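You operate a simulated robot arm through the tools that you are given. There is no shell and no other tool. Be economical: measure what you need, move in short steps, check, and stop when the job is done.

You run a simulated robot arm. Do the job below in one go: nothing can be reset, and whatever is moved stays where it is left.

JOB
Once they stop steaming, pack both long pastries from the pulled-out tray in the delivery box.
Fine: clip the box shut; push their tray back in; the round pastries stay on it.
Where things are to end (x, y in the base frame): long pastry within 6 cm of [190, 177]; long pastry within 6 cm of [182, 166].

Only the result counts: the job must be done as asked and must still hold three seconds after the hand-in. Knocking over, shifting, dropping, spilling or breaking anything else fails it.

ROBOT AND FRAMES
A 6-joint arm with a two-finger parallel gripper on a trunk, on a base that drives. Base frame: it is fixed to the floor where the robot stands at the start and does not move with it; the origin is under the middle of the robot, x ahead of it, y to its left, z up. Lengths are in cm, angles in degrees, forces in N, time in s.
With the tool pointing down near the work surface it reaches from about 10 to 74 cm from the robot's upright axis, wherever it stands. Its first joint turns from -166.0 to 166.0 degrees. Places, roughly: box [190, 170, 70]; box lid [200, 160, 110]; left box clip [180, 190, 90]; right box clip [160, 170, 90]; tray [70, 10, 90]. Payload 3.91 kg.
The TCP is the grasp point between the finger pads, 3 cm short of the fingertips. In the tool frame z runs along the fingers and y along their closing line. Largest opening 11 cm; finger width 2, thickness 1; the body of the gripper, 4.8 by 11.2 cm, starts 5.5 cm behind the TCP.
Orientation is told as [roll, pitch, yaw] about the base's x, y, z axes, in that order, counted from this pose: with the fingers straight down and closing along the base's y, the tool's x points along the base's -x, its y along +y and its z along -z.

CONTROLS
- The arm moves only by the tool nudge_tool. Its argument "series" is a list of rows, each a list of 7 numbers: the closure in counts, from 0 (fully open) to 255 (shut), then the shift along the tool's x, y, z in units of 20 mm (1.0 is 20 mm), then the turn, a rotation vector about the tool's x, y, z in units of 5 degrees (1.0 is 5 degrees). In form: [[grip, x, y, z, wx, wy, wz], ...]. A call has 1 to 10 rows; each row shifts and turns the commanded pose from where the row before left it, along the tool's axes as they then stand. A call with a number of a shift or a turn outside -1 to 1 is refused whole. Each row takes 0.2 s and may step no farther than 5 cm and 8.6 degrees from the row before; otherwise, or with a gripper value out of range, the whole call is refused. Where a pose cannot be reached the arm comes as near as it can. A force on the tool above 50 N (or 10 N above the force at the start of the call, whichever is more), or a blocked arm, ends the call early, and 0.2 s more pass. The fingers move at their own pace (about 4.5 cm/s each) and stop on an object; they squeeze with about 26 N. The grip force told is the motor's: it shows also when the fingers shut on nothing. Time passes only in rows, and 0.2 s behind the last, so rows that do not move let the fingers close. The reply holds the time, the measured pose of the TCP, the force on the tool along the base axes, the opening and the grip force, in the units named above and with some noise, with the torque about the TCP (base axes, N m) and any sound that the robot's microphone picked up.
- Cameras (640 x 400 px; columns grow to the right, rows downward): "scene" is now at [1.39, 17.07, 147.27]; the picture's right is [0.22, -0.98, 0.00], its down [-0.77, -0.17, -0.62] and it looks along [0.60, 0.14, -0.79] (base axes); focal length 266 px, centre (320, 200). "wrist" rides on the gripper at [7.1, 2.2, -10.7] in the tool frame; the picture's right is [-0.29, 0.96, 0.00], its down [-0.76, -0.23, -0.61] and it looks along [-0.58, -0.18, 0.79] (tool axes); focal length 243 px, centre (320, 200). There is no depth. A picture from a camera that has moved, and an enlarged one, comes with that camera's place and axes in the base frame and with its lens.
- camera(camera): a new picture of that camera. The clock stands still meanwhile.
- slide_trunk(by): slides the trunk up (or, below 0, down) by that many cm; the arm and the scene camera ride with it, the base frame stays. It gives what a move gives, with no picture.
- base_move(legs): drives the robot by 1 to 6 legs, each [ahead, left, turn to the left] in cm, cm and degrees, along the robot's own axes; the way and the turn of a leg run together, so that a leg with both is an arc; at most 150 cm and 180 degrees a leg. The arm and the cameras ride along, it lands a little off, and it stops where it bumps. It gives what a move gives.
- aim_head(pan, tilt): turns the head with the scene camera to pan (to the left, within 86 degrees either way) and tilt (down, from -29 to 69), counted from straight ahead of the robot. It gives what a move gives.
- inspect(camera, box): a new picture of the part [left, top, right, bottom] of that camera's present view, enlarged. The clock stands still meanwhile.
- close_job(): hands the job in; it is judged then, once.

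Work in short steps. Places have to be worked out from the pictures, the camera data and where the tool is seen: move nearer, look again, correct. Check each grasp and each placing, and mend what went wrong. You have 120 turns and 82 pictures in all, those below and enlarged ones among them. Open the gripper and draw the arm clear of the work before you hand the job in, unless the task says otherwise; then end with one line.

The tools are called after "Emit:" by a JSON object that holds its "api" and its "payload". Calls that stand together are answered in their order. nudge_tool: Moves the arm, as the interface text tells. Its arguments: {"type":"object","properties":{"series":{"type":"array"}},"required":["series"]} The other tools are called the same way: slide_trunk (by) slides the trunk up or down; base_move (legs) drives the base; aim_head (pan, tilt) turns the head that bears the scene camera; camera (camera) takes a picture; inspect (camera, box) takes an enlarged picture of a part of a camera's view; close_job () hands the job in.

At the start:

```text
time_s: 0.0
ee_pos: [44.04, 1.47, 109.85]
orientation: [0.0, 0.0, 0.0]
wrist_force: [-0.4, 0.7, 1.3]
ft_torque: [-0.01, -0.04, -0.02]
width: 10.99
grasp_force: 0.0
trunk travel left (down, up): [-45.0, 14.0]
robot x, y, heading: [0.04, -0.16, -0.0]
head pan, tilt: [12.8, 51.9]
```

scene: 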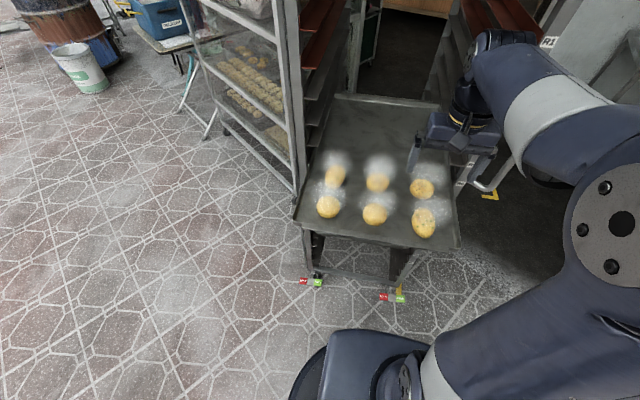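
wrist: 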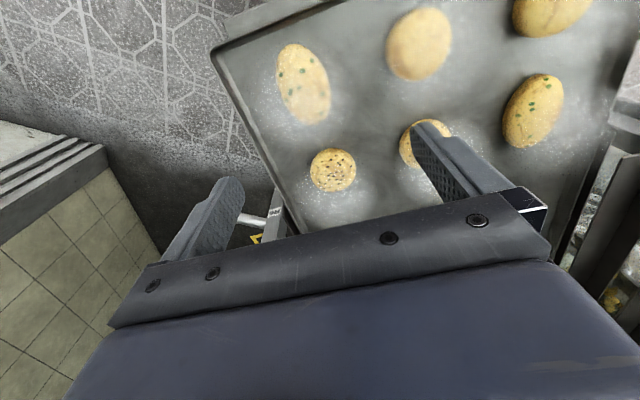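

The tray shows six steaming pastries; I enlarge the tray and turn the head to the delivery box.

Emit:
{"api": "inspect", "payload": {"camera": "scene", "box": [280, 80, 480, 250]}}

Emit:
{"api": "inspect", "payload": {"camera": "scene", "box": [0, 0, 300, 190]}}

Emit:
{"api": "inspect", "payload": {"camera": "wrist", "box": [200, 0, 640, 240]}}

```text
2.35 times, centred on (380, 165) of scene
camera zoom: at [1.39, 17.07, 147.27], right [0.22, -0.98, 0.0], down [-0.77, -0.17, -0.62], along [0.6, 0.14, -0.79], focal length 626 px, centre (179, 282)
```

zoom: 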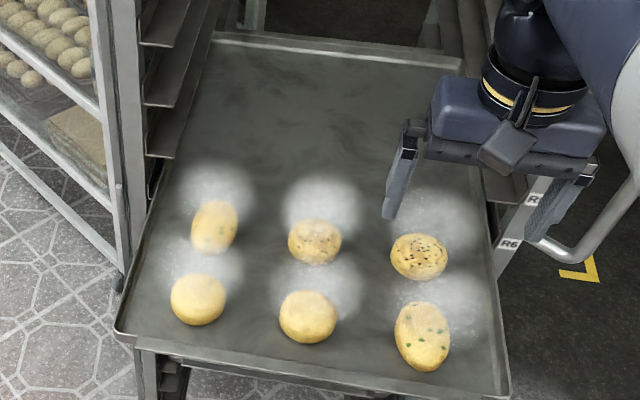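

```text
2.11 times, centred on (150, 95) of scene
camera zoom: at [1.39, 17.07, 147.27], right [0.22, -0.98, 0.0], down [-0.77, -0.17, -0.62], along [0.6, 0.14, -0.79], focal length 560 px, centre (678, 421)
```

zoom: 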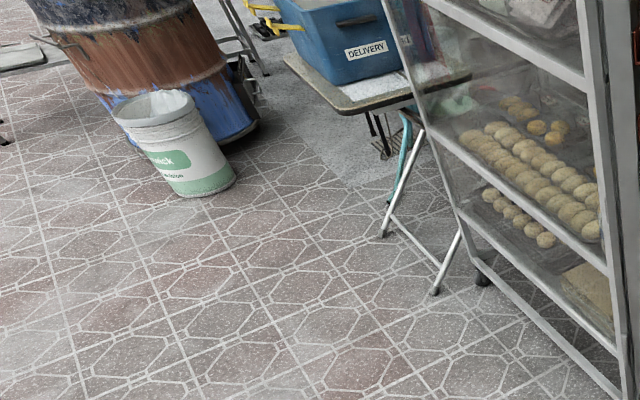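

```text
1.45 times, centred on (420, 120) of wrist
camera zoom: at [36.88, 3.56, 120.52], right [0.29, 0.96, 0.0], down [0.76, -0.23, 0.61], along [0.58, -0.18, -0.79], focal length 353 px, centre (174, 316)
```

zoom: 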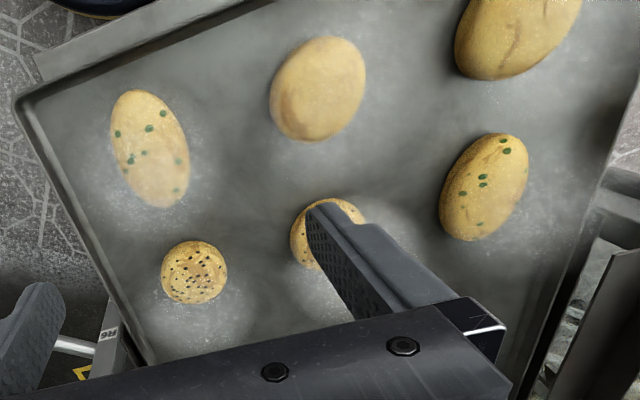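

The two green-dotted pastries are the long ones: about (42, 0) and (52.5, 24.7), z≈92, and they still steam. Meanwhile I look towards the box.

Emit:
{"api": "aim_head", "payload": {"pan": 42, "tilt": 18}}

Emit:
{"api": "camera", "payload": {"camera": "scene"}}

Emit:
{"api": "inspect", "payload": {"camera": "scene", "box": [240, 120, 400, 220]}}

```text
time_s: 1.0
ee_pos: [44.05, 1.4, 109.85]
orientation: [-0.1, 0.1, 0.0]
wrist_force: [-0.6, 0.5, 0.1]
ft_torque: [-0.02, 0.06, -0.03]
width: 11.0
grasp_force: 0.1
trunk travel left (down, up): [-45.0, 14.0]
robot x, y, heading: [-0.13, -0.06, 0.0]
head pan, tilt: [42.0, 18.0]
```

```text
76 pictures are left
camera scene: at [0.99, 21.65, 152.4], right [0.67, -0.74, 0.0], down [-0.23, -0.21, -0.95], along [0.71, 0.64, -0.31], focal length 266 px, centre (320, 200)
```

scene: 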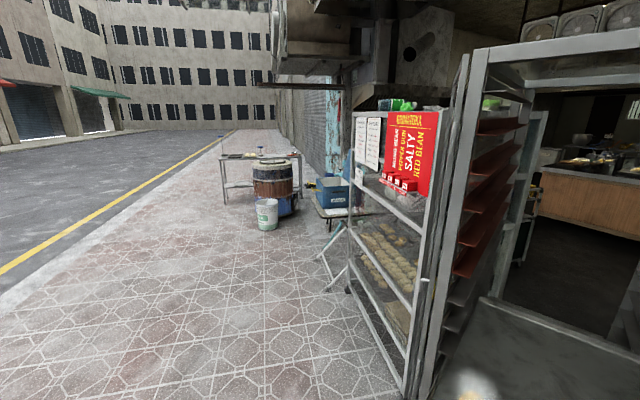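

```text
4.00 times, centred on (320, 170) of scene
camera zoom: at [0.99, 21.65, 152.4], right [0.67, -0.74, 0.0], down [-0.23, -0.21, -0.95], along [0.71, 0.64, -0.31], focal length 1065 px, centre (320, 320)
```

zoom: 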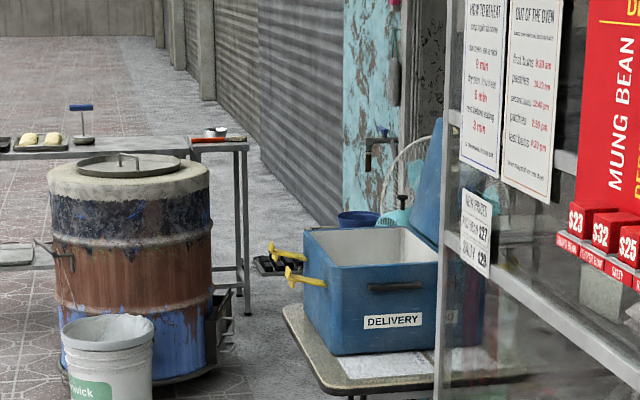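

The delivery box stands diagonally: its lid is open on the far side (+x −y), and its yellow clips are on the −x +y face. I drive around to that front side to look, while the pastries cool.

Emit:
{"api": "base_move", "payload": {"legs": [[-8, 0, 0], [0, 110, 0], [0, 105, 0], [90, 0, 0], [0, 0, -38]]}}

Emit:
{"api": "aim_head", "payload": {"pan": 0, "tilt": 40}}

Emit:
{"api": "camera", "payload": {"camera": "scene"}}

```text
time_s: 18.4
ee_pos: [117.63, 188.74, 109.91]
orientation: [0.1, 0.0, -38.0]
wrist_force: [-0.5, -0.5, -0.2]
ft_torque: [0.02, -0.01, 0.01]
width: 11.01
grasp_force: 0.1
trunk travel left (down, up): [-45.0, 14.0]
robot x, y, heading: [82.33, 214.95, -37.8]
head pan, tilt: [42.0, 18.0]
```

```text
time_s: 19.5
ee_pos: [117.64, 188.85, 109.82]
orientation: [0.0, 0.0, -38.1]
wrist_force: [-0.3, 0.4, -0.2]
ft_torque: [0.0, -0.04, 0.0]
width: 11.02
grasp_force: 0.0
trunk travel left (down, up): [-45.0, 14.0]
robot x, y, heading: [82.05, 215.21, -37.9]
head pan, tilt: [0.0, 40.0]
```

```text
74 pictures are left
camera scene: at [93.58, 225.55, 148.94], right [-0.61, -0.79, 0.0], down [-0.51, 0.4, -0.77], along [0.6, -0.47, -0.64], focal length 266 px, centre (320, 200)
```

scene: 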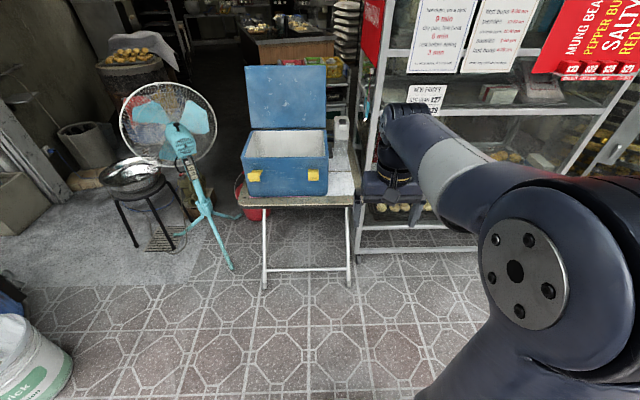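

I now see the box from its clip side. I enlarge the box and the notices.

Emit:
{"api": "inspect", "payload": {"camera": "scene", "box": [225, 55, 385, 215]}}

Emit:
{"api": "inspect", "payload": {"camera": "scene", "box": [400, 0, 560, 110]}}

```text
2.50 times, centred on (305, 135) of scene
camera zoom: at [93.58, 225.55, 148.94], right [-0.61, -0.79, 0.0], down [-0.51, 0.4, -0.77], along [0.6, -0.47, -0.64], focal length 666 px, centre (358, 362)
```

zoom: 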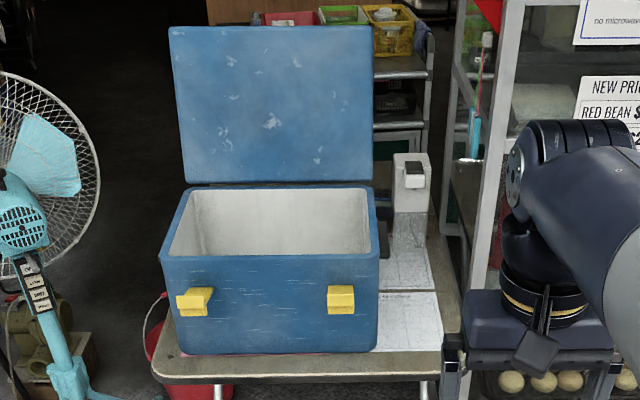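

```text
3.64 times, centred on (480, 55) of scene
camera zoom: at [93.58, 225.55, 148.94], right [-0.61, -0.79, 0.0], down [-0.51, 0.4, -0.77], along [0.6, -0.47, -0.64], focal length 968 px, centre (-262, 727)
```

zoom: 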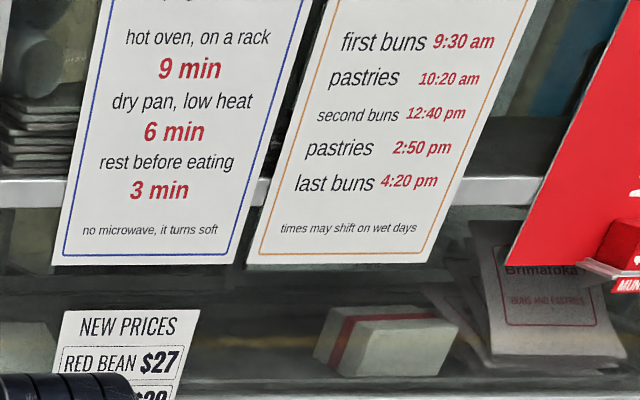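

From two views the box rim is near z 94, with front corners about (185,194) and (164,166), centre (184.3,172.7), and the floor near 74. I drive to a spot square to the clip face to inspect the clips.

Emit:
{"api": "base_move", "payload": {"legs": [[0, 29, 0], [46, 0, 0]]}}

Emit:
{"api": "aim_head", "payload": {"pan": 0, "tilt": 52}}

Emit:
{"api": "camera", "payload": {"camera": "scene"}}

Emit:
{"api": "camera", "payload": {"camera": "wrist"}}

```text
time_s: 23.9
ee_pos: [171.77, 183.14, 109.88]
orientation: [0.0, 0.0, -38.2]
wrist_force: [0.4, 0.9, -0.5]
ft_torque: [0.02, 0.03, 0.01]
width: 11.0
grasp_force: 0.0
trunk travel left (down, up): [-45.0, 14.0]
robot x, y, heading: [136.21, 209.29, -38.1]
head pan, tilt: [0.0, 40.0]
```

```text
time_s: 24.6
ee_pos: [171.71, 183.22, 109.77]
orientation: [0.0, 0.0, -38.2]
wrist_force: [-0.4, 0.0, 0.3]
ft_torque: [-0.01, -0.02, 0.0]
width: 11.0
grasp_force: 0.0
trunk travel left (down, up): [-45.0, 14.0]
robot x, y, heading: [136.45, 209.56, -38.4]
head pan, tilt: [0.0, 52.0]
```

```text
71 pictures are left
camera scene: at [146.97, 220.61, 147.26], right [-0.62, -0.79, 0.0], down [-0.62, 0.49, -0.62], along [0.48, -0.38, -0.79], focal length 266 px, centre (320, 200)
```

scene: 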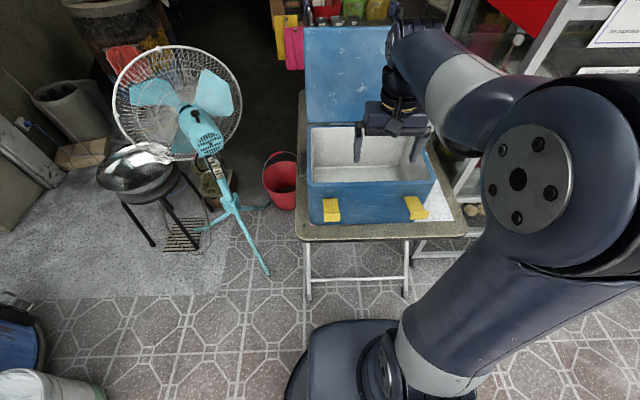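

```text
70 pictures are left
camera wrist: at [167.37, 189.38, 120.51], right [0.82, 0.57, 0.0], down [0.45, -0.65, 0.61], along [0.35, -0.5, -0.79], focal length 243 px, centre (320, 200)
```

wrist: 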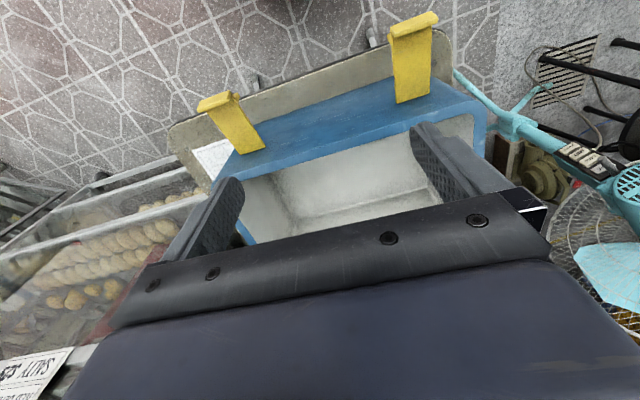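

The clips are flaps hinged on the face with a hook at the outer end. I enlarge both views to measure them.

Emit:
{"api": "inspect", "payload": {"camera": "scene", "box": [290, 110, 450, 240]}}

Emit:
{"api": "inspect", "payload": {"camera": "wrist", "box": [160, 0, 520, 220]}}

```text
3.08 times, centred on (370, 175) of scene
camera zoom: at [146.97, 220.61, 147.26], right [-0.62, -0.79, 0.0], down [-0.62, 0.49, -0.62], along [0.48, -0.38, -0.79], focal length 819 px, centre (166, 277)
```

zoom: 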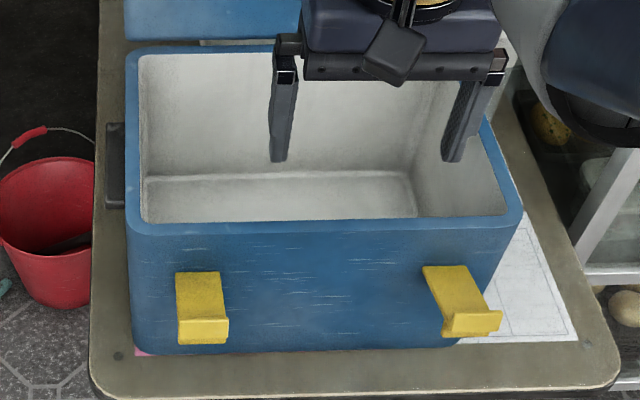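

```text
1.78 times, centred on (340, 110) of wrist
camera zoom: at [167.37, 189.38, 120.51], right [0.82, 0.57, 0.0], down [0.45, -0.65, 0.61], along [0.35, -0.5, -0.79], focal length 431 px, centre (284, 360)
```

zoom: 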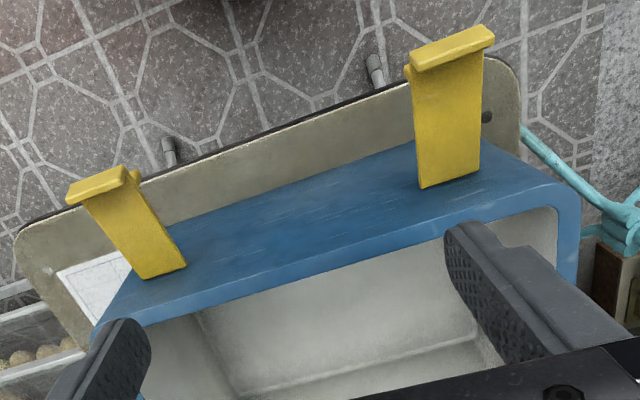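

Measured: the left clip hinge is near (181.8,189,88), with its tip about 8 cm out and slightly up, so the clips swing up onto the lid. I drive back to the tray now and check the steam.

Emit:
{"api": "base_move", "payload": {"legs": [[-60, 0, 0], [0, 0, 38.4], [-97, 0, 0], [0, -120, 0], [0, -120, 0], [8, 0, 0]]}}

Emit:
{"api": "aim_head", "payload": {"pan": 12.8, "tilt": 51.9}}

Emit:
{"api": "camera", "payload": {"camera": "scene"}}

```text
time_s: 46.5
ee_pos: [46.5, 6.28, 109.72]
orientation: [0.0, 0.0, 0.3]
wrist_force: [-0.1, 0.2, -0.5]
ft_torque: [-0.02, 0.0, -0.02]
width: 11.0
grasp_force: 0.1
trunk travel left (down, up): [-45.0, 14.0]
robot x, y, heading: [2.62, 4.52, 0.3]
head pan, tilt: [0.0, 52.0]
```

```text
time_s: 47.3
ee_pos: [46.58, 6.37, 109.81]
orientation: [-0.1, 0.0, 0.2]
wrist_force: [-0.3, -0.1, 0.3]
ft_torque: [-0.01, -0.04, -0.02]
width: 11.0
grasp_force: 0.1
trunk travel left (down, up): [-45.0, 14.0]
robot x, y, heading: [2.67, 4.97, 0.1]
head pan, tilt: [12.8, 51.9]
```

```text
67 pictures are left
camera scene: at [3.85, 21.87, 147.27], right [0.22, -0.97, 0.0], down [-0.77, -0.18, -0.62], along [0.6, 0.14, -0.79], focal length 266 px, centre (320, 200)
```

scene: 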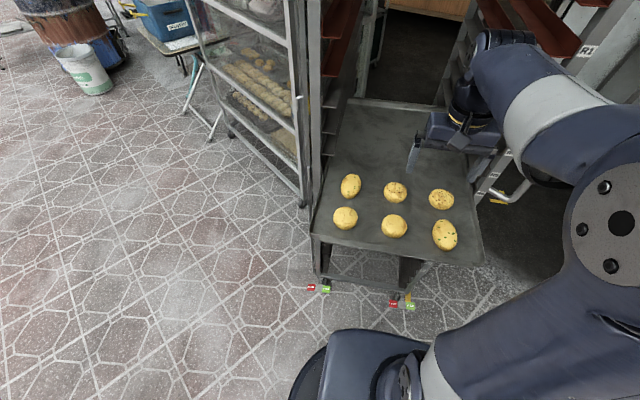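

The steam is gone. I take enlarged views to fix the pastries' positions and orientations.

Emit:
{"api": "inspect", "payload": {"camera": "scene", "box": [300, 150, 500, 275]}}

Emit:
{"api": "inspect", "payload": {"camera": "wrist", "box": [200, 0, 640, 240]}}

```text
3.20 times, centred on (400, 212) of scene
camera zoom: at [3.85, 21.87, 147.27], right [0.22, -0.97, 0.0], down [-0.77, -0.18, -0.62], along [0.6, 0.14, -0.79], focal length 852 px, centre (64, 160)
```

zoom: 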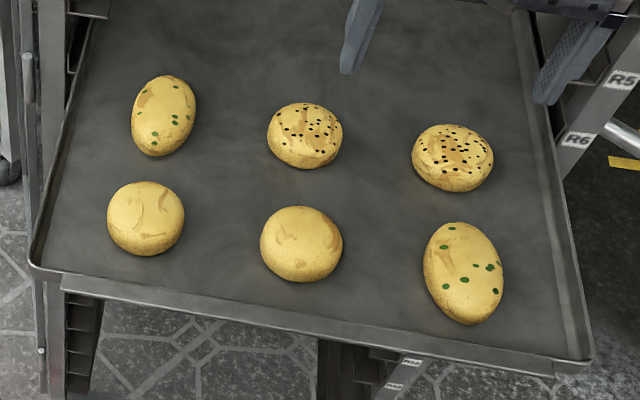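

```text
1.45 times, centred on (420, 120) of wrist
camera zoom: at [39.4, 8.51, 120.5], right [0.29, 0.96, 0.0], down [0.76, -0.23, 0.61], along [0.58, -0.17, -0.79], focal length 353 px, centre (174, 316)
```

zoom: 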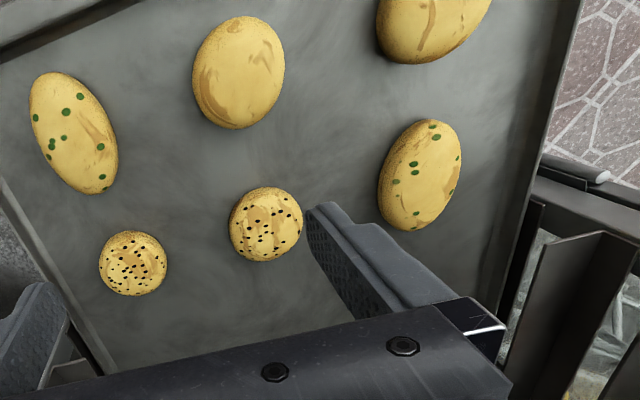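

Pastry A is at (42.0, 0.3), long axis about along x, width ≈5.8. I line up above it with the fingers part-open and descend part-way.

Emit:
{"api": "nudge_tool", "payload": {"series": [[70, 0.75, -1, 0, 0, 0, 0], [70, 0.75, -1, 0, 0, 0, 0], [70, 0.75, -1, 0, 0, 0, 0], [70, 0, 0, 1, 0, 0, 0], [70, 0, 0, 1, 0, 0, 0], [70, 0, 0, 1, 0, 0, 0], [70, 0, 0, 1, 0, 0, 0], [70, 0, 0, 0, 0, 0, 0]]}}

Emit:
{"api": "camera", "payload": {"camera": "wrist"}}

Emit:
{"api": "inspect", "payload": {"camera": "scene", "box": [380, 120, 540, 270]}}

```text
time_s: 49.1
ee_pos: [42.1, 0.3, 101.77]
orientation: [0.0, 0.0, 0.2]
wrist_force: [-0.2, -0.4, -0.7]
ft_torque: [0.02, 0.01, 0.0]
width: 7.98
grasp_force: 0.1
trunk travel left (down, up): [-45.0, 14.0]
robot x, y, heading: [2.44, 4.42, 0.3]
head pan, tilt: [12.8, 51.9]
```

```text
64 pictures are left
camera wrist: at [34.96, 2.49, 112.52], right [0.29, 0.96, 0.0], down [0.76, -0.23, 0.61], along [0.58, -0.17, -0.79], focal length 243 px, centre (320, 200)
```

wrist: 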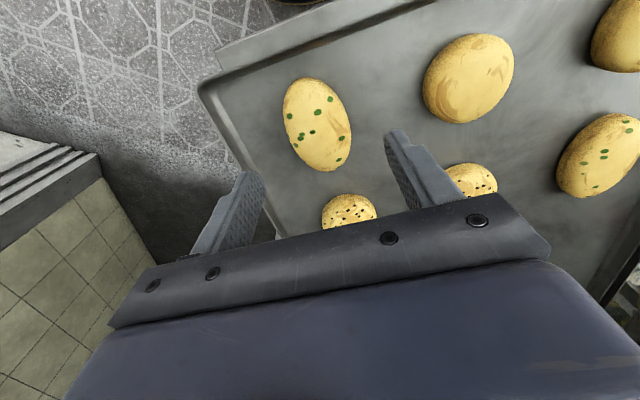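

```text
2.67 times, centred on (460, 195) of scene
camera zoom: at [3.86, 21.87, 147.27], right [0.23, -0.97, 0.0], down [-0.77, -0.18, -0.62], along [0.6, 0.14, -0.79], focal length 710 px, centre (-53, 213)
```

zoom: 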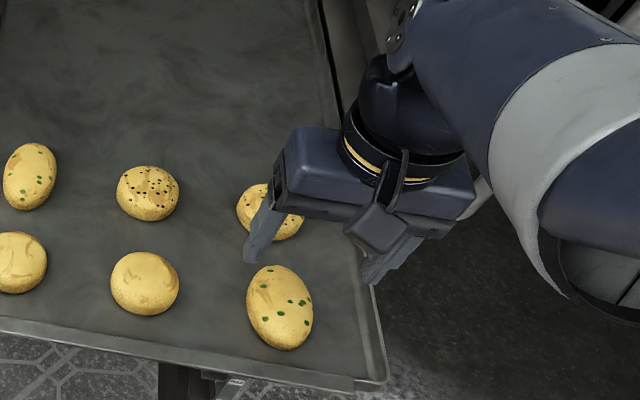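

The fingers straddle A correctly. I descend to TCP z≈93.8 (tips ≈90.8) in small steps at the end.

Emit:
{"api": "nudge_tool", "payload": {"series": [[70, 0, 0, 1, 0, 0, 0], [70, 0, 0, 1, 0, 0, 0], [70, 0, 0, 1, 0, 0, 0], [70, 0, 0, 0.7, 0, 0, 0], [70, 0, 0, 0, 0, 0, 0]]}}

Emit:
{"api": "camera", "payload": {"camera": "wrist"}}

Emit:
{"api": "inspect", "payload": {"camera": "scene", "box": [380, 150, 520, 280]}}

```text
time_s: 50.3
ee_pos: [42.11, 0.29, 94.4]
orientation: [0.0, 0.2, 0.2]
wrist_force: [0.1, 0.3, 0.3]
ft_torque: [0.02, 0.0, 0.0]
width: 7.99
grasp_force: 0.0
trunk travel left (down, up): [-45.0, 14.0]
robot x, y, heading: [2.53, 5.05, 0.1]
head pan, tilt: [12.8, 51.9]
```

```text
62 pictures are left
camera wrist: at [34.91, 2.46, 105.09], right [0.29, 0.96, 0.0], down [0.76, -0.23, 0.61], along [0.58, -0.17, -0.79], focal length 243 px, centre (320, 200)
```

wrist: 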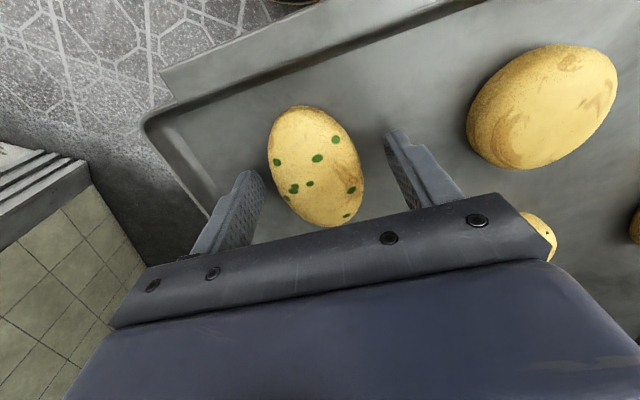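

```text
3.08 times, centred on (450, 215) of scene
camera zoom: at [3.86, 21.87, 147.27], right [0.23, -0.97, 0.0], down [-0.77, -0.18, -0.62], along [0.6, 0.14, -0.79], focal length 819 px, centre (-80, 154)
```

zoom: 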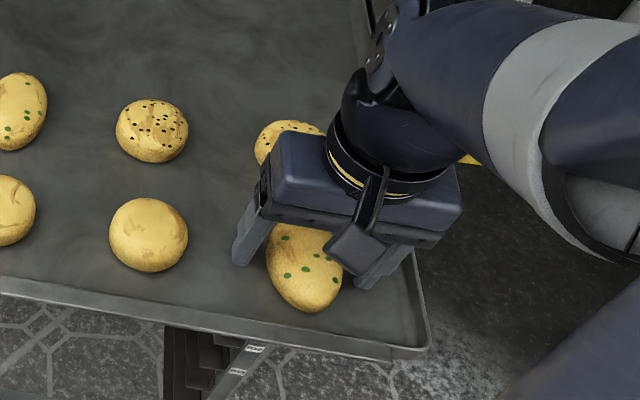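

Pastry is centred between the fingers, no contact. I lower slightly and close.

Emit:
{"api": "nudge_tool", "payload": {"series": [[70, 0, 0, 0.3, 0, 0, 0], [70, 0, 0, 0.2, 0, 0, 0], [160, 0, 0, 0, 0, 0, 0], [255, 0, 0, 0, 0, 0, 0], [255, 0, 0, 0, 0, 0, 0], [255, 0, 0, 0, 0, 0, 0]]}}

```text
time_s: 51.7
ee_pos: [42.11, 0.3, 93.37]
orientation: [0.0, -0.1, 0.2]
wrist_force: [-0.1, 1.2, 2.7]
ft_torque: [0.12, -0.03, 0.03]
width: 5.18
grasp_force: 26.2
trunk travel left (down, up): [-45.0, 14.0]
robot x, y, heading: [2.56, 4.85, 0.4]
head pan, tilt: [12.8, 51.9]
```

Held at 5.2 cm width. I lift slowly and check.

Emit:
{"api": "nudge_tool", "payload": {"series": [[255, 0, 0, -0.5, 0, 0, 0], [255, 0, 0, -1, 0, 0, 0], [255, 0, 0, -1, 0, 0, 0], [255, 0, 0, -1, 0, 0, 0], [255, 0, 0, -1, 0, 0, 0], [255, 0, 0, -1, 0, 0, 0], [255, 0, 0, -1, 0, 0, 0], [255, 0, 0, -1, 0, 0, 0], [255, 0, 0, -1, 0, 0, 0]]}}

Emit:
{"api": "camera", "payload": {"camera": "wrist"}}

```text
time_s: 53.7
ee_pos: [42.24, 0.21, 110.49]
orientation: [0.0, 0.0, 0.2]
wrist_force: [0.3, -1.0, -0.4]
ft_torque: [-0.01, 0.02, 0.01]
width: 5.15
grasp_force: 25.9
trunk travel left (down, up): [-45.0, 14.0]
robot x, y, heading: [2.45, 4.71, 0.0]
head pan, tilt: [12.8, 51.9]
```

```text
60 pictures are left
camera wrist: at [34.95, 2.51, 121.19], right [0.29, 0.96, 0.0], down [0.76, -0.23, 0.61], along [0.58, -0.17, -0.79], focal length 243 px, centre (320, 200)
```

wrist: 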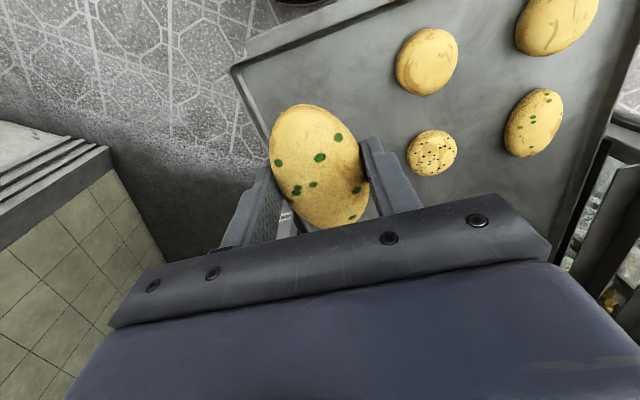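

A is held firmly. I drive to the box along the known route, ending slightly closer than before.

Emit:
{"api": "base_move", "payload": {"legs": [[-8, 0, 0], [0, 121, 0], [0, 121, 0], [95, 0, 0], [0, 0, -38.3], [66, 0, 0]]}}

Emit:
{"api": "aim_head", "payload": {"pan": 0, "tilt": 52}}

Emit:
{"api": "camera", "payload": {"camera": "scene"}}

```text
time_s: 75.9
ee_pos: [168.24, 180.89, 110.37]
orientation: [0.1, 0.0, -37.6]
wrist_force: [0.6, -0.3, -0.5]
ft_torque: [0.0, 0.01, 0.01]
width: 5.18
grasp_force: 25.8
trunk travel left (down, up): [-45.0, 14.0]
robot x, y, heading: [139.85, 208.9, -37.5]
head pan, tilt: [12.8, 51.9]
```

```text
time_s: 76.6
ee_pos: [168.23, 180.77, 110.46]
orientation: [0.0, 0.0, -37.7]
wrist_force: [-0.8, 0.0, -0.4]
ft_torque: [-0.02, 0.04, 0.01]
width: 5.16
grasp_force: 26.0
trunk travel left (down, up): [-45.0, 14.0]
robot x, y, heading: [140.06, 208.27, -37.6]
head pan, tilt: [0.0, 52.0]
```

```text
59 pictures are left
camera scene: at [150.29, 219.94, 147.26], right [-0.61, -0.79, 0.0], down [-0.62, 0.48, -0.62], along [0.49, -0.38, -0.79], focal length 266 px, centre (320, 200)
```

scene: 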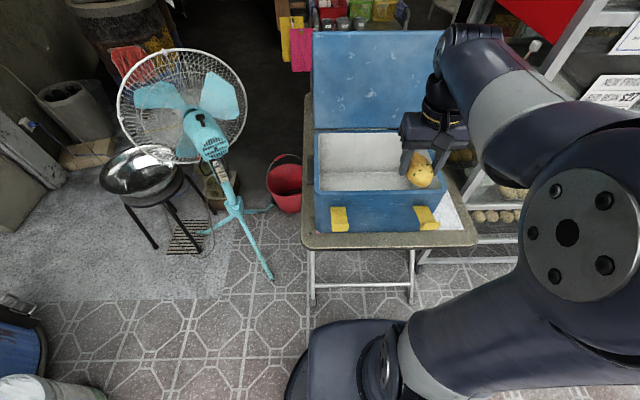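

I enlarge the box to re-measure its interior before lowering.

Emit:
{"api": "inspect", "payload": {"camera": "scene", "box": [300, 20, 480, 250]}}

```text
1.74 times, centred on (390, 135) of scene
camera zoom: at [150.29, 219.94, 147.26], right [-0.61, -0.79, 0.0], down [-0.62, 0.48, -0.62], along [0.49, -0.38, -0.79], focal length 463 px, centre (198, 313)
```

zoom: 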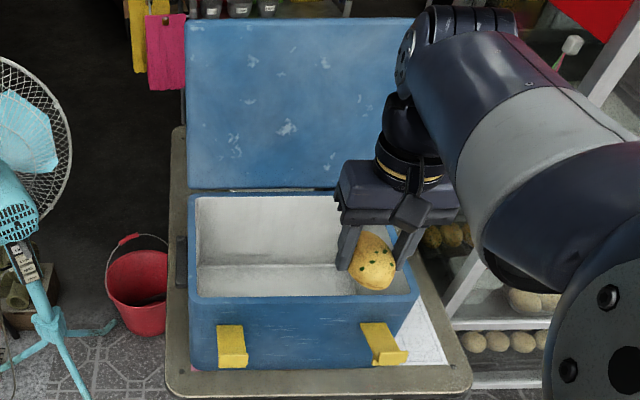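

Box centre ≈(186,172.4), floor ≈76. I move A above the right-hand target (182.5,165.7) at the present height.

Emit:
{"api": "nudge_tool", "payload": {"series": [[255, -1, -0.16, 0, 0, 0, 0], [255, -1, -0.16, 0, 0, 0, 0], [255, -1, -0.16, 0, 0, 0, 0], [255, -1, -0.16, 0, 0, 0, 0], [255, -1, -0.16, 0, 0, 0, 0], [255, -1, -0.16, 0, 0, 0, 0], [255, -1, -0.16, 0, 0, 0, 0], [255, -1, -0.16, 0, 0, 0, 0], [255, -1, -0.16, 0, 0, 0, 0], [255, -1, -0.16, 0, 0, 0, 0]]}}

Emit:
{"api": "camera", "payload": {"camera": "scene"}}

Emit:
{"api": "camera", "payload": {"camera": "wrist"}}

```text
time_s: 78.8
ee_pos: [182.12, 166.02, 110.48]
orientation: [0.0, 0.0, -37.5]
wrist_force: [-0.7, -0.6, 0.4]
ft_torque: [-0.03, 0.0, 0.03]
width: 5.16
grasp_force: 25.5
trunk travel left (down, up): [-45.0, 14.0]
robot x, y, heading: [139.55, 208.81, -37.5]
head pan, tilt: [0.0, 52.0]
```

```text
57 pictures are left
camera scene: at [150.29, 219.93, 147.26], right [-0.61, -0.79, 0.0], down [-0.62, 0.48, -0.62], along [0.49, -0.38, -0.79], focal length 266 px, centre (320, 200)
```

scene: 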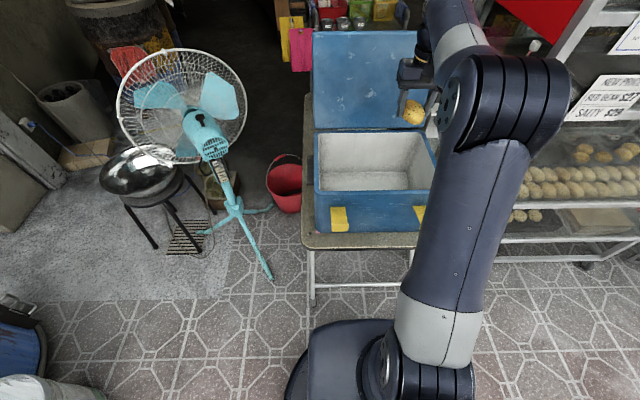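

```text
56 pictures are left
camera wrist: at [177.8, 172.22, 121.16], right [0.81, 0.58, 0.0], down [0.46, -0.65, 0.61], along [0.35, -0.49, -0.79], focal length 243 px, centre (320, 200)
```

wrist: 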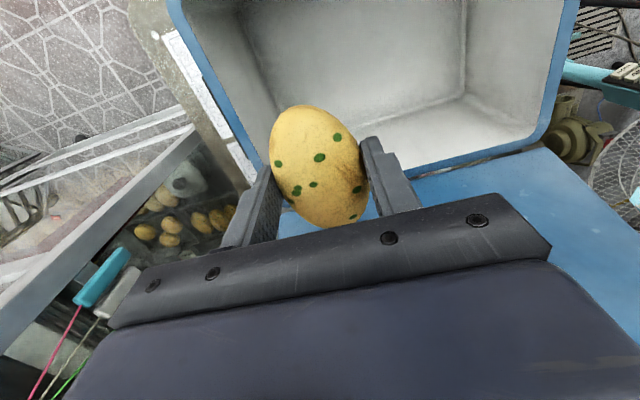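

Well placed: TCP u=−7.4 from the box centre, clear of the side wall. I descend toward the floor.

Emit:
{"api": "nudge_tool", "payload": {"series": [[255, 0, 0, 1, 0, 0, 0], [255, 0, 0, 1, 0, 0, 0], [255, 0, 0, 1, 0, 0, 0], [255, 0, 0, 1, 0, 0, 0], [255, 0, 0, 1, 0, 0, 0], [255, 0, 0, 1, 0, 0, 0], [255, 0, 0, 1, 0, 0, 0], [255, 0, 0, 1, 0, 0, 0], [255, 0, 0, 1, 0, 0, 0], [255, 0, 0, 1, 0, 0, 0]]}}

Emit:
{"api": "inspect", "payload": {"camera": "scene", "box": [300, 20, 500, 250]}}

Emit:
{"api": "camera", "payload": {"camera": "wrist"}}

```text
time_s: 81.0
ee_pos: [182.05, 166.0, 90.39]
orientation: [0.0, -0.1, -37.6]
wrist_force: [0.5, 0.3, 0.8]
ft_torque: [0.02, -0.01, 0.05]
width: 5.19
grasp_force: 26.1
trunk travel left (down, up): [-45.0, 14.0]
robot x, y, heading: [139.9, 208.95, -37.7]
head pan, tilt: [0.0, 52.0]
```

```text
1.74 times, centred on (400, 135) of scene
camera zoom: at [150.28, 219.93, 147.26], right [-0.61, -0.79, 0.0], down [-0.62, 0.48, -0.62], along [0.49, -0.38, -0.79], focal length 463 px, centre (181, 313)
```

zoom: 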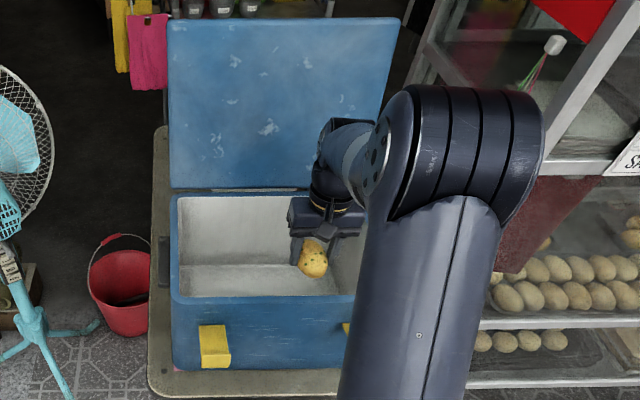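

```text
54 pictures are left
camera wrist: at [177.73, 172.15, 101.1], right [0.81, 0.58, 0.0], down [0.46, -0.65, 0.61], along [0.35, -0.49, -0.79], focal length 243 px, centre (320, 200)
```

wrist: 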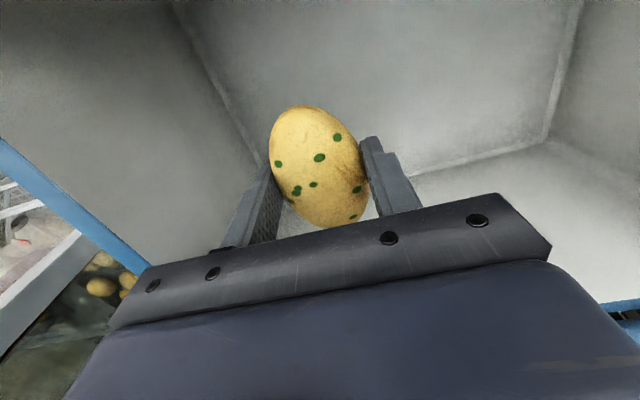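

Clear on all sides. Floor estimate ≈76–77; I descend 8 cm, then check.

Emit:
{"api": "nudge_tool", "payload": {"series": [[255, 0, 0, 1, 0, 0, 0], [255, 0, 0, 1, 0, 0, 0], [255, 0, 0, 1, 0, 0, 0], [255, 0, 0, 1, 0, 0, 0], [255, 0, 0, 0.2, 0, 0, 0], [255, 0, 0, 0.2, 0, 0, 0]]}}

Emit:
{"api": "camera", "payload": {"camera": "wrist"}}

```text
time_s: 82.4
ee_pos: [182.05, 166.03, 81.58]
orientation: [0.0, 0.1, -37.7]
wrist_force: [0.0, -0.5, -1.8]
ft_torque: [0.0, 0.01, 0.0]
width: 5.15
grasp_force: 26.0
trunk travel left (down, up): [-45.0, 14.0]
robot x, y, heading: [139.72, 208.68, -37.5]
head pan, tilt: [0.0, 52.0]
```

```text
53 pictures are left
camera wrist: at [177.71, 172.2, 92.31], right [0.81, 0.58, 0.0], down [0.46, -0.65, 0.61], along [0.35, -0.49, -0.79], focal length 243 px, centre (320, 200)
```

wrist: 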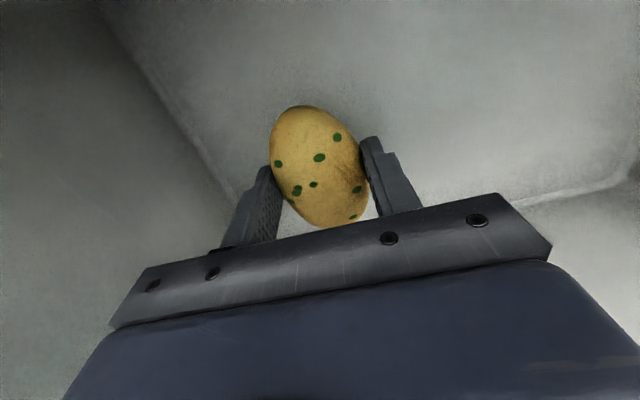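

No contact yet; I creep down in 3 mm steps.

Emit:
{"api": "nudge_tool", "payload": {"series": [[255, 0, 0, 0.15, 0, 0, 0], [255, 0, 0, 0.15, 0, 0, 0], [255, 0, 0, 0.15, 0, 0, 0], [255, 0, 0, 0, 0, 0, 0]]}}

```text
time_s: 83.4
ee_pos: [182.01, 165.97, 80.69]
orientation: [-0.1, 0.0, -37.5]
wrist_force: [-0.4, 0.3, -0.4]
ft_torque: [0.0, -0.01, -0.01]
width: 5.16
grasp_force: 26.1
trunk travel left (down, up): [-45.0, 14.0]
robot x, y, heading: [139.39, 208.32, -37.7]
head pan, tilt: [0.0, 52.0]
```

Still free; I go on in small steps.

Emit:
{"api": "nudge_tool", "payload": {"series": [[255, 0, 0, 0.15, 0, 0, 0], [255, 0, 0, 0.15, 0, 0, 0], [255, 0, 0, 0, 0, 0, 0]]}}

Emit:
{"api": "nudge_tool", "payload": {"series": [[255, 0, 0, 0.15, 0, 0, 0], [255, 0, 0, 0.15, 0, 0, 0], [255, 0, 0, 0, 0, 0, 0]]}}

```text
time_s: 84.2
ee_pos: [182.05, 165.97, 80.11]
orientation: [0.0, 0.0, -37.6]
wrist_force: [0.9, -0.3, -0.4]
ft_torque: [0.02, 0.02, -0.01]
width: 5.15
grasp_force: 26.1
trunk travel left (down, up): [-45.0, 14.0]
robot x, y, heading: [139.74, 208.57, -37.6]
head pan, tilt: [0.0, 52.0]
```

```text
time_s: 85.0
ee_pos: [182.11, 166.15, 79.6]
orientation: [0.0, 0.0, -37.6]
wrist_force: [0.3, 0.0, -0.3]
ft_torque: [-0.01, 0.01, 0.01]
width: 5.14
grasp_force: 26.0
trunk travel left (down, up): [-45.0, 14.0]
robot x, y, heading: [140.05, 208.97, -37.8]
head pan, tilt: [0.0, 52.0]
```

Emit:
{"api": "nudge_tool", "payload": {"series": [[255, 0, 0, 0.15, 0, 0, 0], [255, 0, 0, 0.15, 0, 0, 0], [255, 0, 0, 0, 0, 0, 0]]}}

Emit:
{"api": "nudge_tool", "payload": {"series": [[255, 0, 0, 0.15, 0, 0, 0], [255, 0, 0, 0.1, 0, 0, 0], [255, 0, 0, 0, 0, 0, 0]]}}

Emit:
{"api": "camera", "payload": {"camera": "wrist"}}

```text
time_s: 85.8
ee_pos: [182.13, 166.13, 78.97]
orientation: [0.0, 0.0, -37.5]
wrist_force: [-0.5, 0.3, -1.0]
ft_torque: [0.0, 0.0, 0.01]
width: 5.16
grasp_force: 26.6
trunk travel left (down, up): [-45.0, 14.0]
robot x, y, heading: [139.93, 208.74, -37.5]
head pan, tilt: [0.0, 52.0]
```

```text
time_s: 86.6
ee_pos: [182.06, 166.02, 78.47]
orientation: [0.0, 0.1, -37.6]
wrist_force: [-0.1, -0.2, 0.2]
ft_torque: [-0.01, 0.03, -0.03]
width: 5.15
grasp_force: 26.0
trunk travel left (down, up): [-45.0, 14.0]
robot x, y, heading: [140.11, 208.79, -37.9]
head pan, tilt: [0.0, 52.0]
```

```text
52 pictures are left
camera wrist: at [177.74, 172.18, 89.13], right [0.81, 0.58, 0.0], down [0.46, -0.65, 0.61], along [0.35, -0.49, -0.79], focal length 243 px, centre (320, 200)
```

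wrist: 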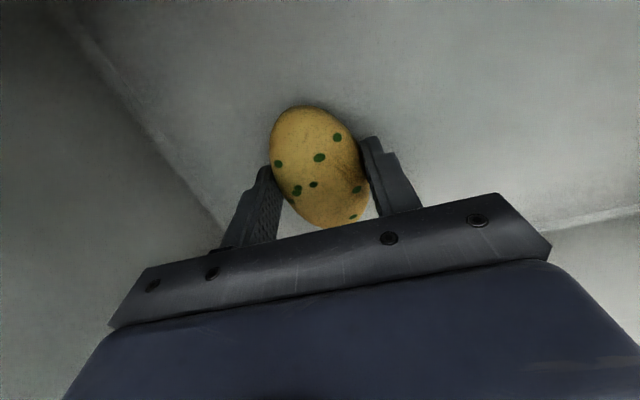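

Close to the floor (≈75). I go on creeping.

Emit:
{"api": "nudge_tool", "payload": {"series": [[255, 0, 0, 0.15, 0, 0, 0], [255, 0, 0, 0.1, 0, 0, 0], [255, 0, 0, 0, 0, 0, 0]]}}

Emit:
{"api": "nudge_tool", "payload": {"series": [[255, 0, 0, 0.1, 0, 0, 0], [255, 0, 0, 0.1, 0, 0, 0], [255, 0, 0, 0, 0, 0, 0]]}}

```text
time_s: 87.4
ee_pos: [182.04, 166.07, 77.95]
orientation: [0.0, 0.0, -37.6]
wrist_force: [-0.5, 0.4, -0.2]
ft_torque: [0.01, 0.0, -0.03]
width: 5.18
grasp_force: 26.5
trunk travel left (down, up): [-45.0, 14.0]
robot x, y, heading: [139.93, 208.66, -37.7]
head pan, tilt: [0.0, 52.0]
```

```text
time_s: 88.2
ee_pos: [182.09, 166.08, 77.62]
orientation: [0.0, -0.1, -37.6]
wrist_force: [-0.1, -0.2, 7.4]
ft_torque: [0.13, 0.19, 0.01]
width: 5.15
grasp_force: 25.8
trunk travel left (down, up): [-45.0, 14.0]
robot x, y, heading: [139.9, 208.68, -37.6]
head pan, tilt: [0.0, 52.0]
```

Contact (7 N) at TCP z 77.6. I open moderately and rise.

Emit:
{"api": "nudge_tool", "payload": {"series": [[120, 0, 0, 0, 0, 0, 0], [80, 0, 0, 0, 0, 0, 0], [60, 0, 0, 0, 0, 0, 0], [60, 0, 0, -0.5, 0, 0, 0], [60, 0, 0, -1, 0, 0, 0], [60, 0, 0, -1, 0, 0, 0], [60, 0, 0, -1, 0, 0, 0], [60, 0, 0, -1, 0, 0, 0], [60, 0, 0, -1, 0, 0, 0], [60, 0, 0, -1, 0, 0, 0]]}}

Emit:
{"api": "camera", "payload": {"camera": "wrist"}}

```text
time_s: 90.4
ee_pos: [182.09, 166.14, 90.58]
orientation: [-0.1, 0.0, -37.6]
wrist_force: [0.6, -0.5, 1.1]
ft_torque: [0.01, 0.0, -0.03]
width: 8.38
grasp_force: 0.0
trunk travel left (down, up): [-45.0, 14.0]
robot x, y, heading: [139.97, 208.8, -37.4]
head pan, tilt: [0.0, 52.0]
```

```text
51 pictures are left
camera wrist: at [177.75, 172.24, 101.28], right [0.81, 0.58, 0.0], down [0.46, -0.65, 0.61], along [0.35, -0.49, -0.79], focal length 243 px, centre (320, 200)
```

wrist: 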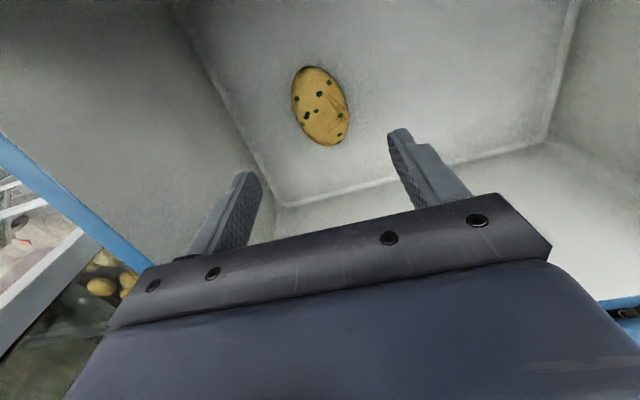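

A lies at the target. I rise and draw back the arm.

Emit:
{"api": "nudge_tool", "payload": {"series": [[60, 0, 0, -1, 0, 0, 0], [60, 0, 0, -1, 0, 0, 0], [60, 0, 0, -1, 0, 0, 0], [60, 0, 0, -1, 0, 0, 0], [60, 0, 0, -1, 0, 0, 0], [60, 0, 0, -1, 0, 0, 0], [60, 0, 0, -1, 0, 0, 0], [60, 0, 0, -1, 0, 0, 0], [60, 0, 0, -1, 0, 0, 0], [60, 0, 0, -1, 0, 0, 0]]}}

Emit:
{"api": "nudge_tool", "payload": {"series": [[60, 1, 0.16, 0, 0, 0, 0], [60, 1, 0.16, 0, 0, 0, 0], [60, 1, 0.16, 0, 0, 0, 0], [60, 1, 0.16, 0, 0, 0, 0], [60, 1, 0.16, 0, 0, 0, 0], [60, 1, 0.16, 0, 0, 0, 0], [60, 1, 0.16, 0, 0, 0, 0], [60, 1, 0.16, 0, 0, 0, 0], [60, 1, 0.16, 0, 0, 0, 0], [60, 1, 0.16, 0, 0, 0, 0]]}}

Emit:
{"api": "inspect", "payload": {"camera": "scene", "box": [300, 20, 480, 250]}}

```text
time_s: 92.6
ee_pos: [182.06, 166.09, 110.61]
orientation: [0.0, 0.0, -37.6]
wrist_force: [0.5, 0.0, -0.3]
ft_torque: [0.02, 0.01, 0.0]
width: 8.46
grasp_force: 0.0
trunk travel left (down, up): [-45.0, 14.0]
robot x, y, heading: [139.21, 208.82, -37.6]
head pan, tilt: [0.0, 52.0]
```

```text
time_s: 94.8
ee_pos: [168.17, 180.81, 110.57]
orientation: [0.0, 0.0, -37.6]
wrist_force: [0.1, -0.5, 0.2]
ft_torque: [-0.02, -0.04, -0.04]
width: 8.43
grasp_force: 0.1
trunk travel left (down, up): [-45.0, 14.0]
robot x, y, heading: [139.62, 208.51, -37.4]
head pan, tilt: [0.0, 52.0]
```

```text
1.74 times, centred on (390, 135) of scene
camera zoom: at [150.28, 219.94, 147.26], right [-0.61, -0.79, 0.0], down [-0.62, 0.48, -0.62], along [0.49, -0.38, -0.79], focal length 463 px, centre (198, 313)
```

zoom: 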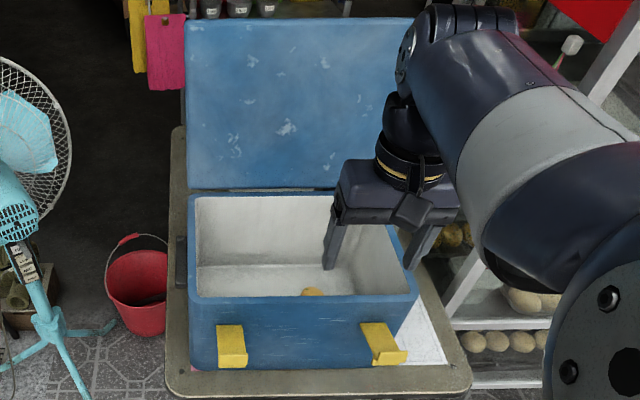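

Back to the tray for pastry B.

Emit:
{"api": "base_move", "payload": {"legs": [[-66, 0, 0], [0, 0, 37.6], [-95, 0, 0], [0, -117, 0], [0, -117, 0], [9, 0, 0]]}}

Emit:
{"api": "aim_head", "payload": {"pan": 0, "tilt": 52}}

Emit:
{"api": "camera", "payload": {"camera": "scene"}}

Emit:
{"api": "camera", "payload": {"camera": "wrist"}}

```text
time_s: 116.6
ee_pos: [41.91, 10.71, 110.57]
orientation: [-0.1, 0.0, 0.2]
wrist_force: [0.3, -0.1, 0.5]
ft_torque: [-0.04, 0.01, -0.01]
width: 8.41
grasp_force: 0.0
trunk travel left (down, up): [-45.0, 14.0]
robot x, y, heading: [2.45, 15.59, 0.2]
head pan, tilt: [0.0, 52.0]
```

```text
time_s: 117.2
ee_pos: [41.94, 10.95, 110.5]
orientation: [0.0, 0.0, 0.1]
wrist_force: [0.3, 0.1, 0.4]
ft_torque: [-0.02, 0.0, -0.02]
width: 8.43
grasp_force: 0.1
trunk travel left (down, up): [-45.0, 14.0]
robot x, y, heading: [2.79, 15.75, 0.1]
head pan, tilt: [0.0, 52.0]
```

```text
49 pictures are left
camera scene: at [3.95, 30.82, 147.26], right [0.0, -1.0, 0.0], down [-0.79, 0.0, -0.62], along [0.62, 0.0, -0.79], focal length 266 px, centre (320, 200)
```

scene: 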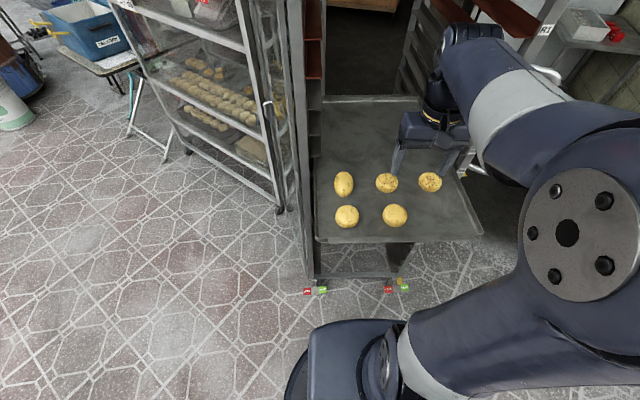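

```text
48 pictures are left
camera wrist: at [34.81, 13.02, 121.25], right [0.29, 0.96, 0.0], down [0.76, -0.23, 0.61], along [0.58, -0.18, -0.79], focal length 243 px, centre (320, 200)
```

wrist: 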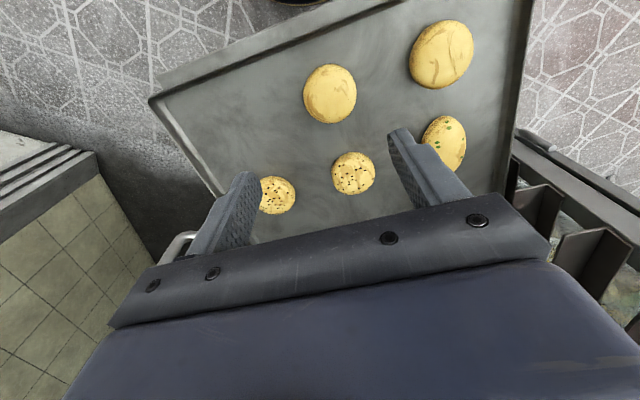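

B is at about (53.0, 24.6), axis turned about −6°. I move above it and part-way down.

Emit:
{"api": "nudge_tool", "payload": {"series": [[70, -0.79, 0.98, 0, 0, 0, 0], [70, -0.79, 0.98, 0, 0, 0, 0], [70, -0.79, 0.98, 0, 0, 0, 0], [70, -0.79, 0.98, 0, 0, 0, 0], [70, -0.79, 0.98, 0, 0, 0, 0], [70, -0.79, 0.98, 0, 0, 0, 0], [70, -0.79, 0.98, 0, 0, 0, 0], [70, 0, 0, 1, 0, 0, 1], [70, 0, 0, 1, 0, 0, 0.2], [70, 0, 0, 1, 0, 0, 0]]}}

Emit:
{"api": "camera", "payload": {"camera": "wrist"}}

Emit:
{"api": "inspect", "payload": {"camera": "scene", "box": [290, 100, 470, 250]}}

```text
time_s: 119.4
ee_pos: [52.94, 24.69, 104.49]
orientation: [-0.1, 0.0, -5.9]
wrist_force: [-0.3, 0.6, 0.0]
ft_torque: [0.01, 0.02, 0.01]
width: 7.96
grasp_force: 0.1
trunk travel left (down, up): [-45.0, 14.0]
robot x, y, heading: [2.72, 15.31, 0.3]
head pan, tilt: [0.0, 52.0]
```

```text
47 pictures are left
camera wrist: at [46.1, 27.53, 115.24], right [0.39, 0.92, 0.0], down [0.73, -0.31, 0.61], along [0.56, -0.24, -0.79], focal length 243 px, centre (320, 200)
```

wrist: 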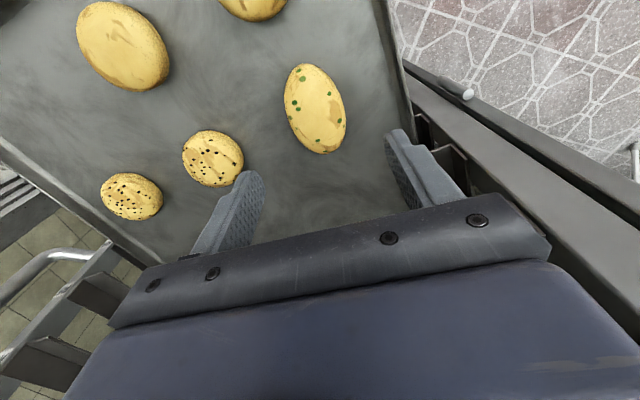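

```text
2.67 times, centred on (380, 175) of scene
camera zoom: at [3.95, 30.82, 147.26], right [0.0, -1.0, 0.0], down [-0.79, 0.0, -0.62], along [0.62, 0.0, -0.79], focal length 710 px, centre (160, 267)
```

zoom: 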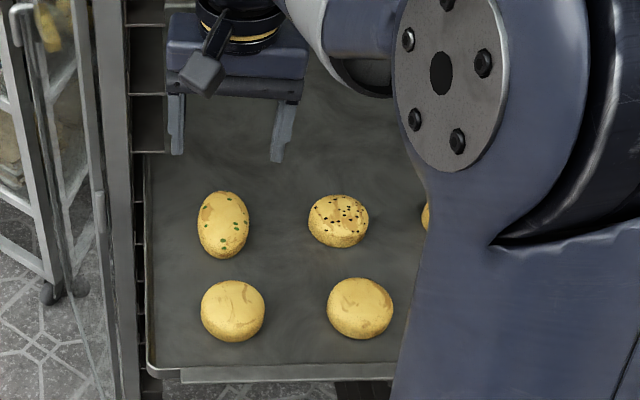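

B is between the fingers, with about 2 cm to the tray side. I correct 3 mm and descend to grasp height.

Emit:
{"api": "nudge_tool", "payload": {"series": [[70, 0.1, -0.15, 1, 0, 0, 0], [70, 0, 0, 1, 0, 0, 0], [70, 0, 0, 1, 0, 0, 0], [70, 0, 0, 1, 0, 0, 0], [70, 0, 0, 0.8, 0, 0, 0], [70, 0, 0, 0.4, 0, 0, 0], [70, 0, 0, 0.3, 0, 0, 0], [70, 0, 0, 0, 0, 0, 0]]}}

Emit:
{"api": "camera", "payload": {"camera": "wrist"}}

```text
time_s: 121.2
ee_pos: [52.66, 24.26, 93.57]
orientation: [0.0, -0.1, -5.9]
wrist_force: [-0.6, 0.9, 12.1]
ft_torque: [0.5, -0.12, 0.02]
width: 7.99
grasp_force: 0.0
trunk travel left (down, up): [-45.0, 14.0]
robot x, y, heading: [2.29, 15.51, 0.1]
head pan, tilt: [0.0, 52.0]
```

```text
45 pictures are left
camera wrist: at [45.84, 27.19, 104.28], right [0.39, 0.92, 0.0], down [0.73, -0.31, 0.61], along [0.56, -0.23, -0.79], focal length 243 px, centre (320, 200)
```

wrist: 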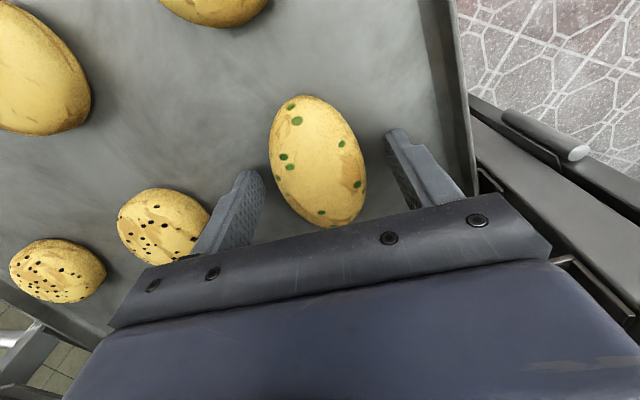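

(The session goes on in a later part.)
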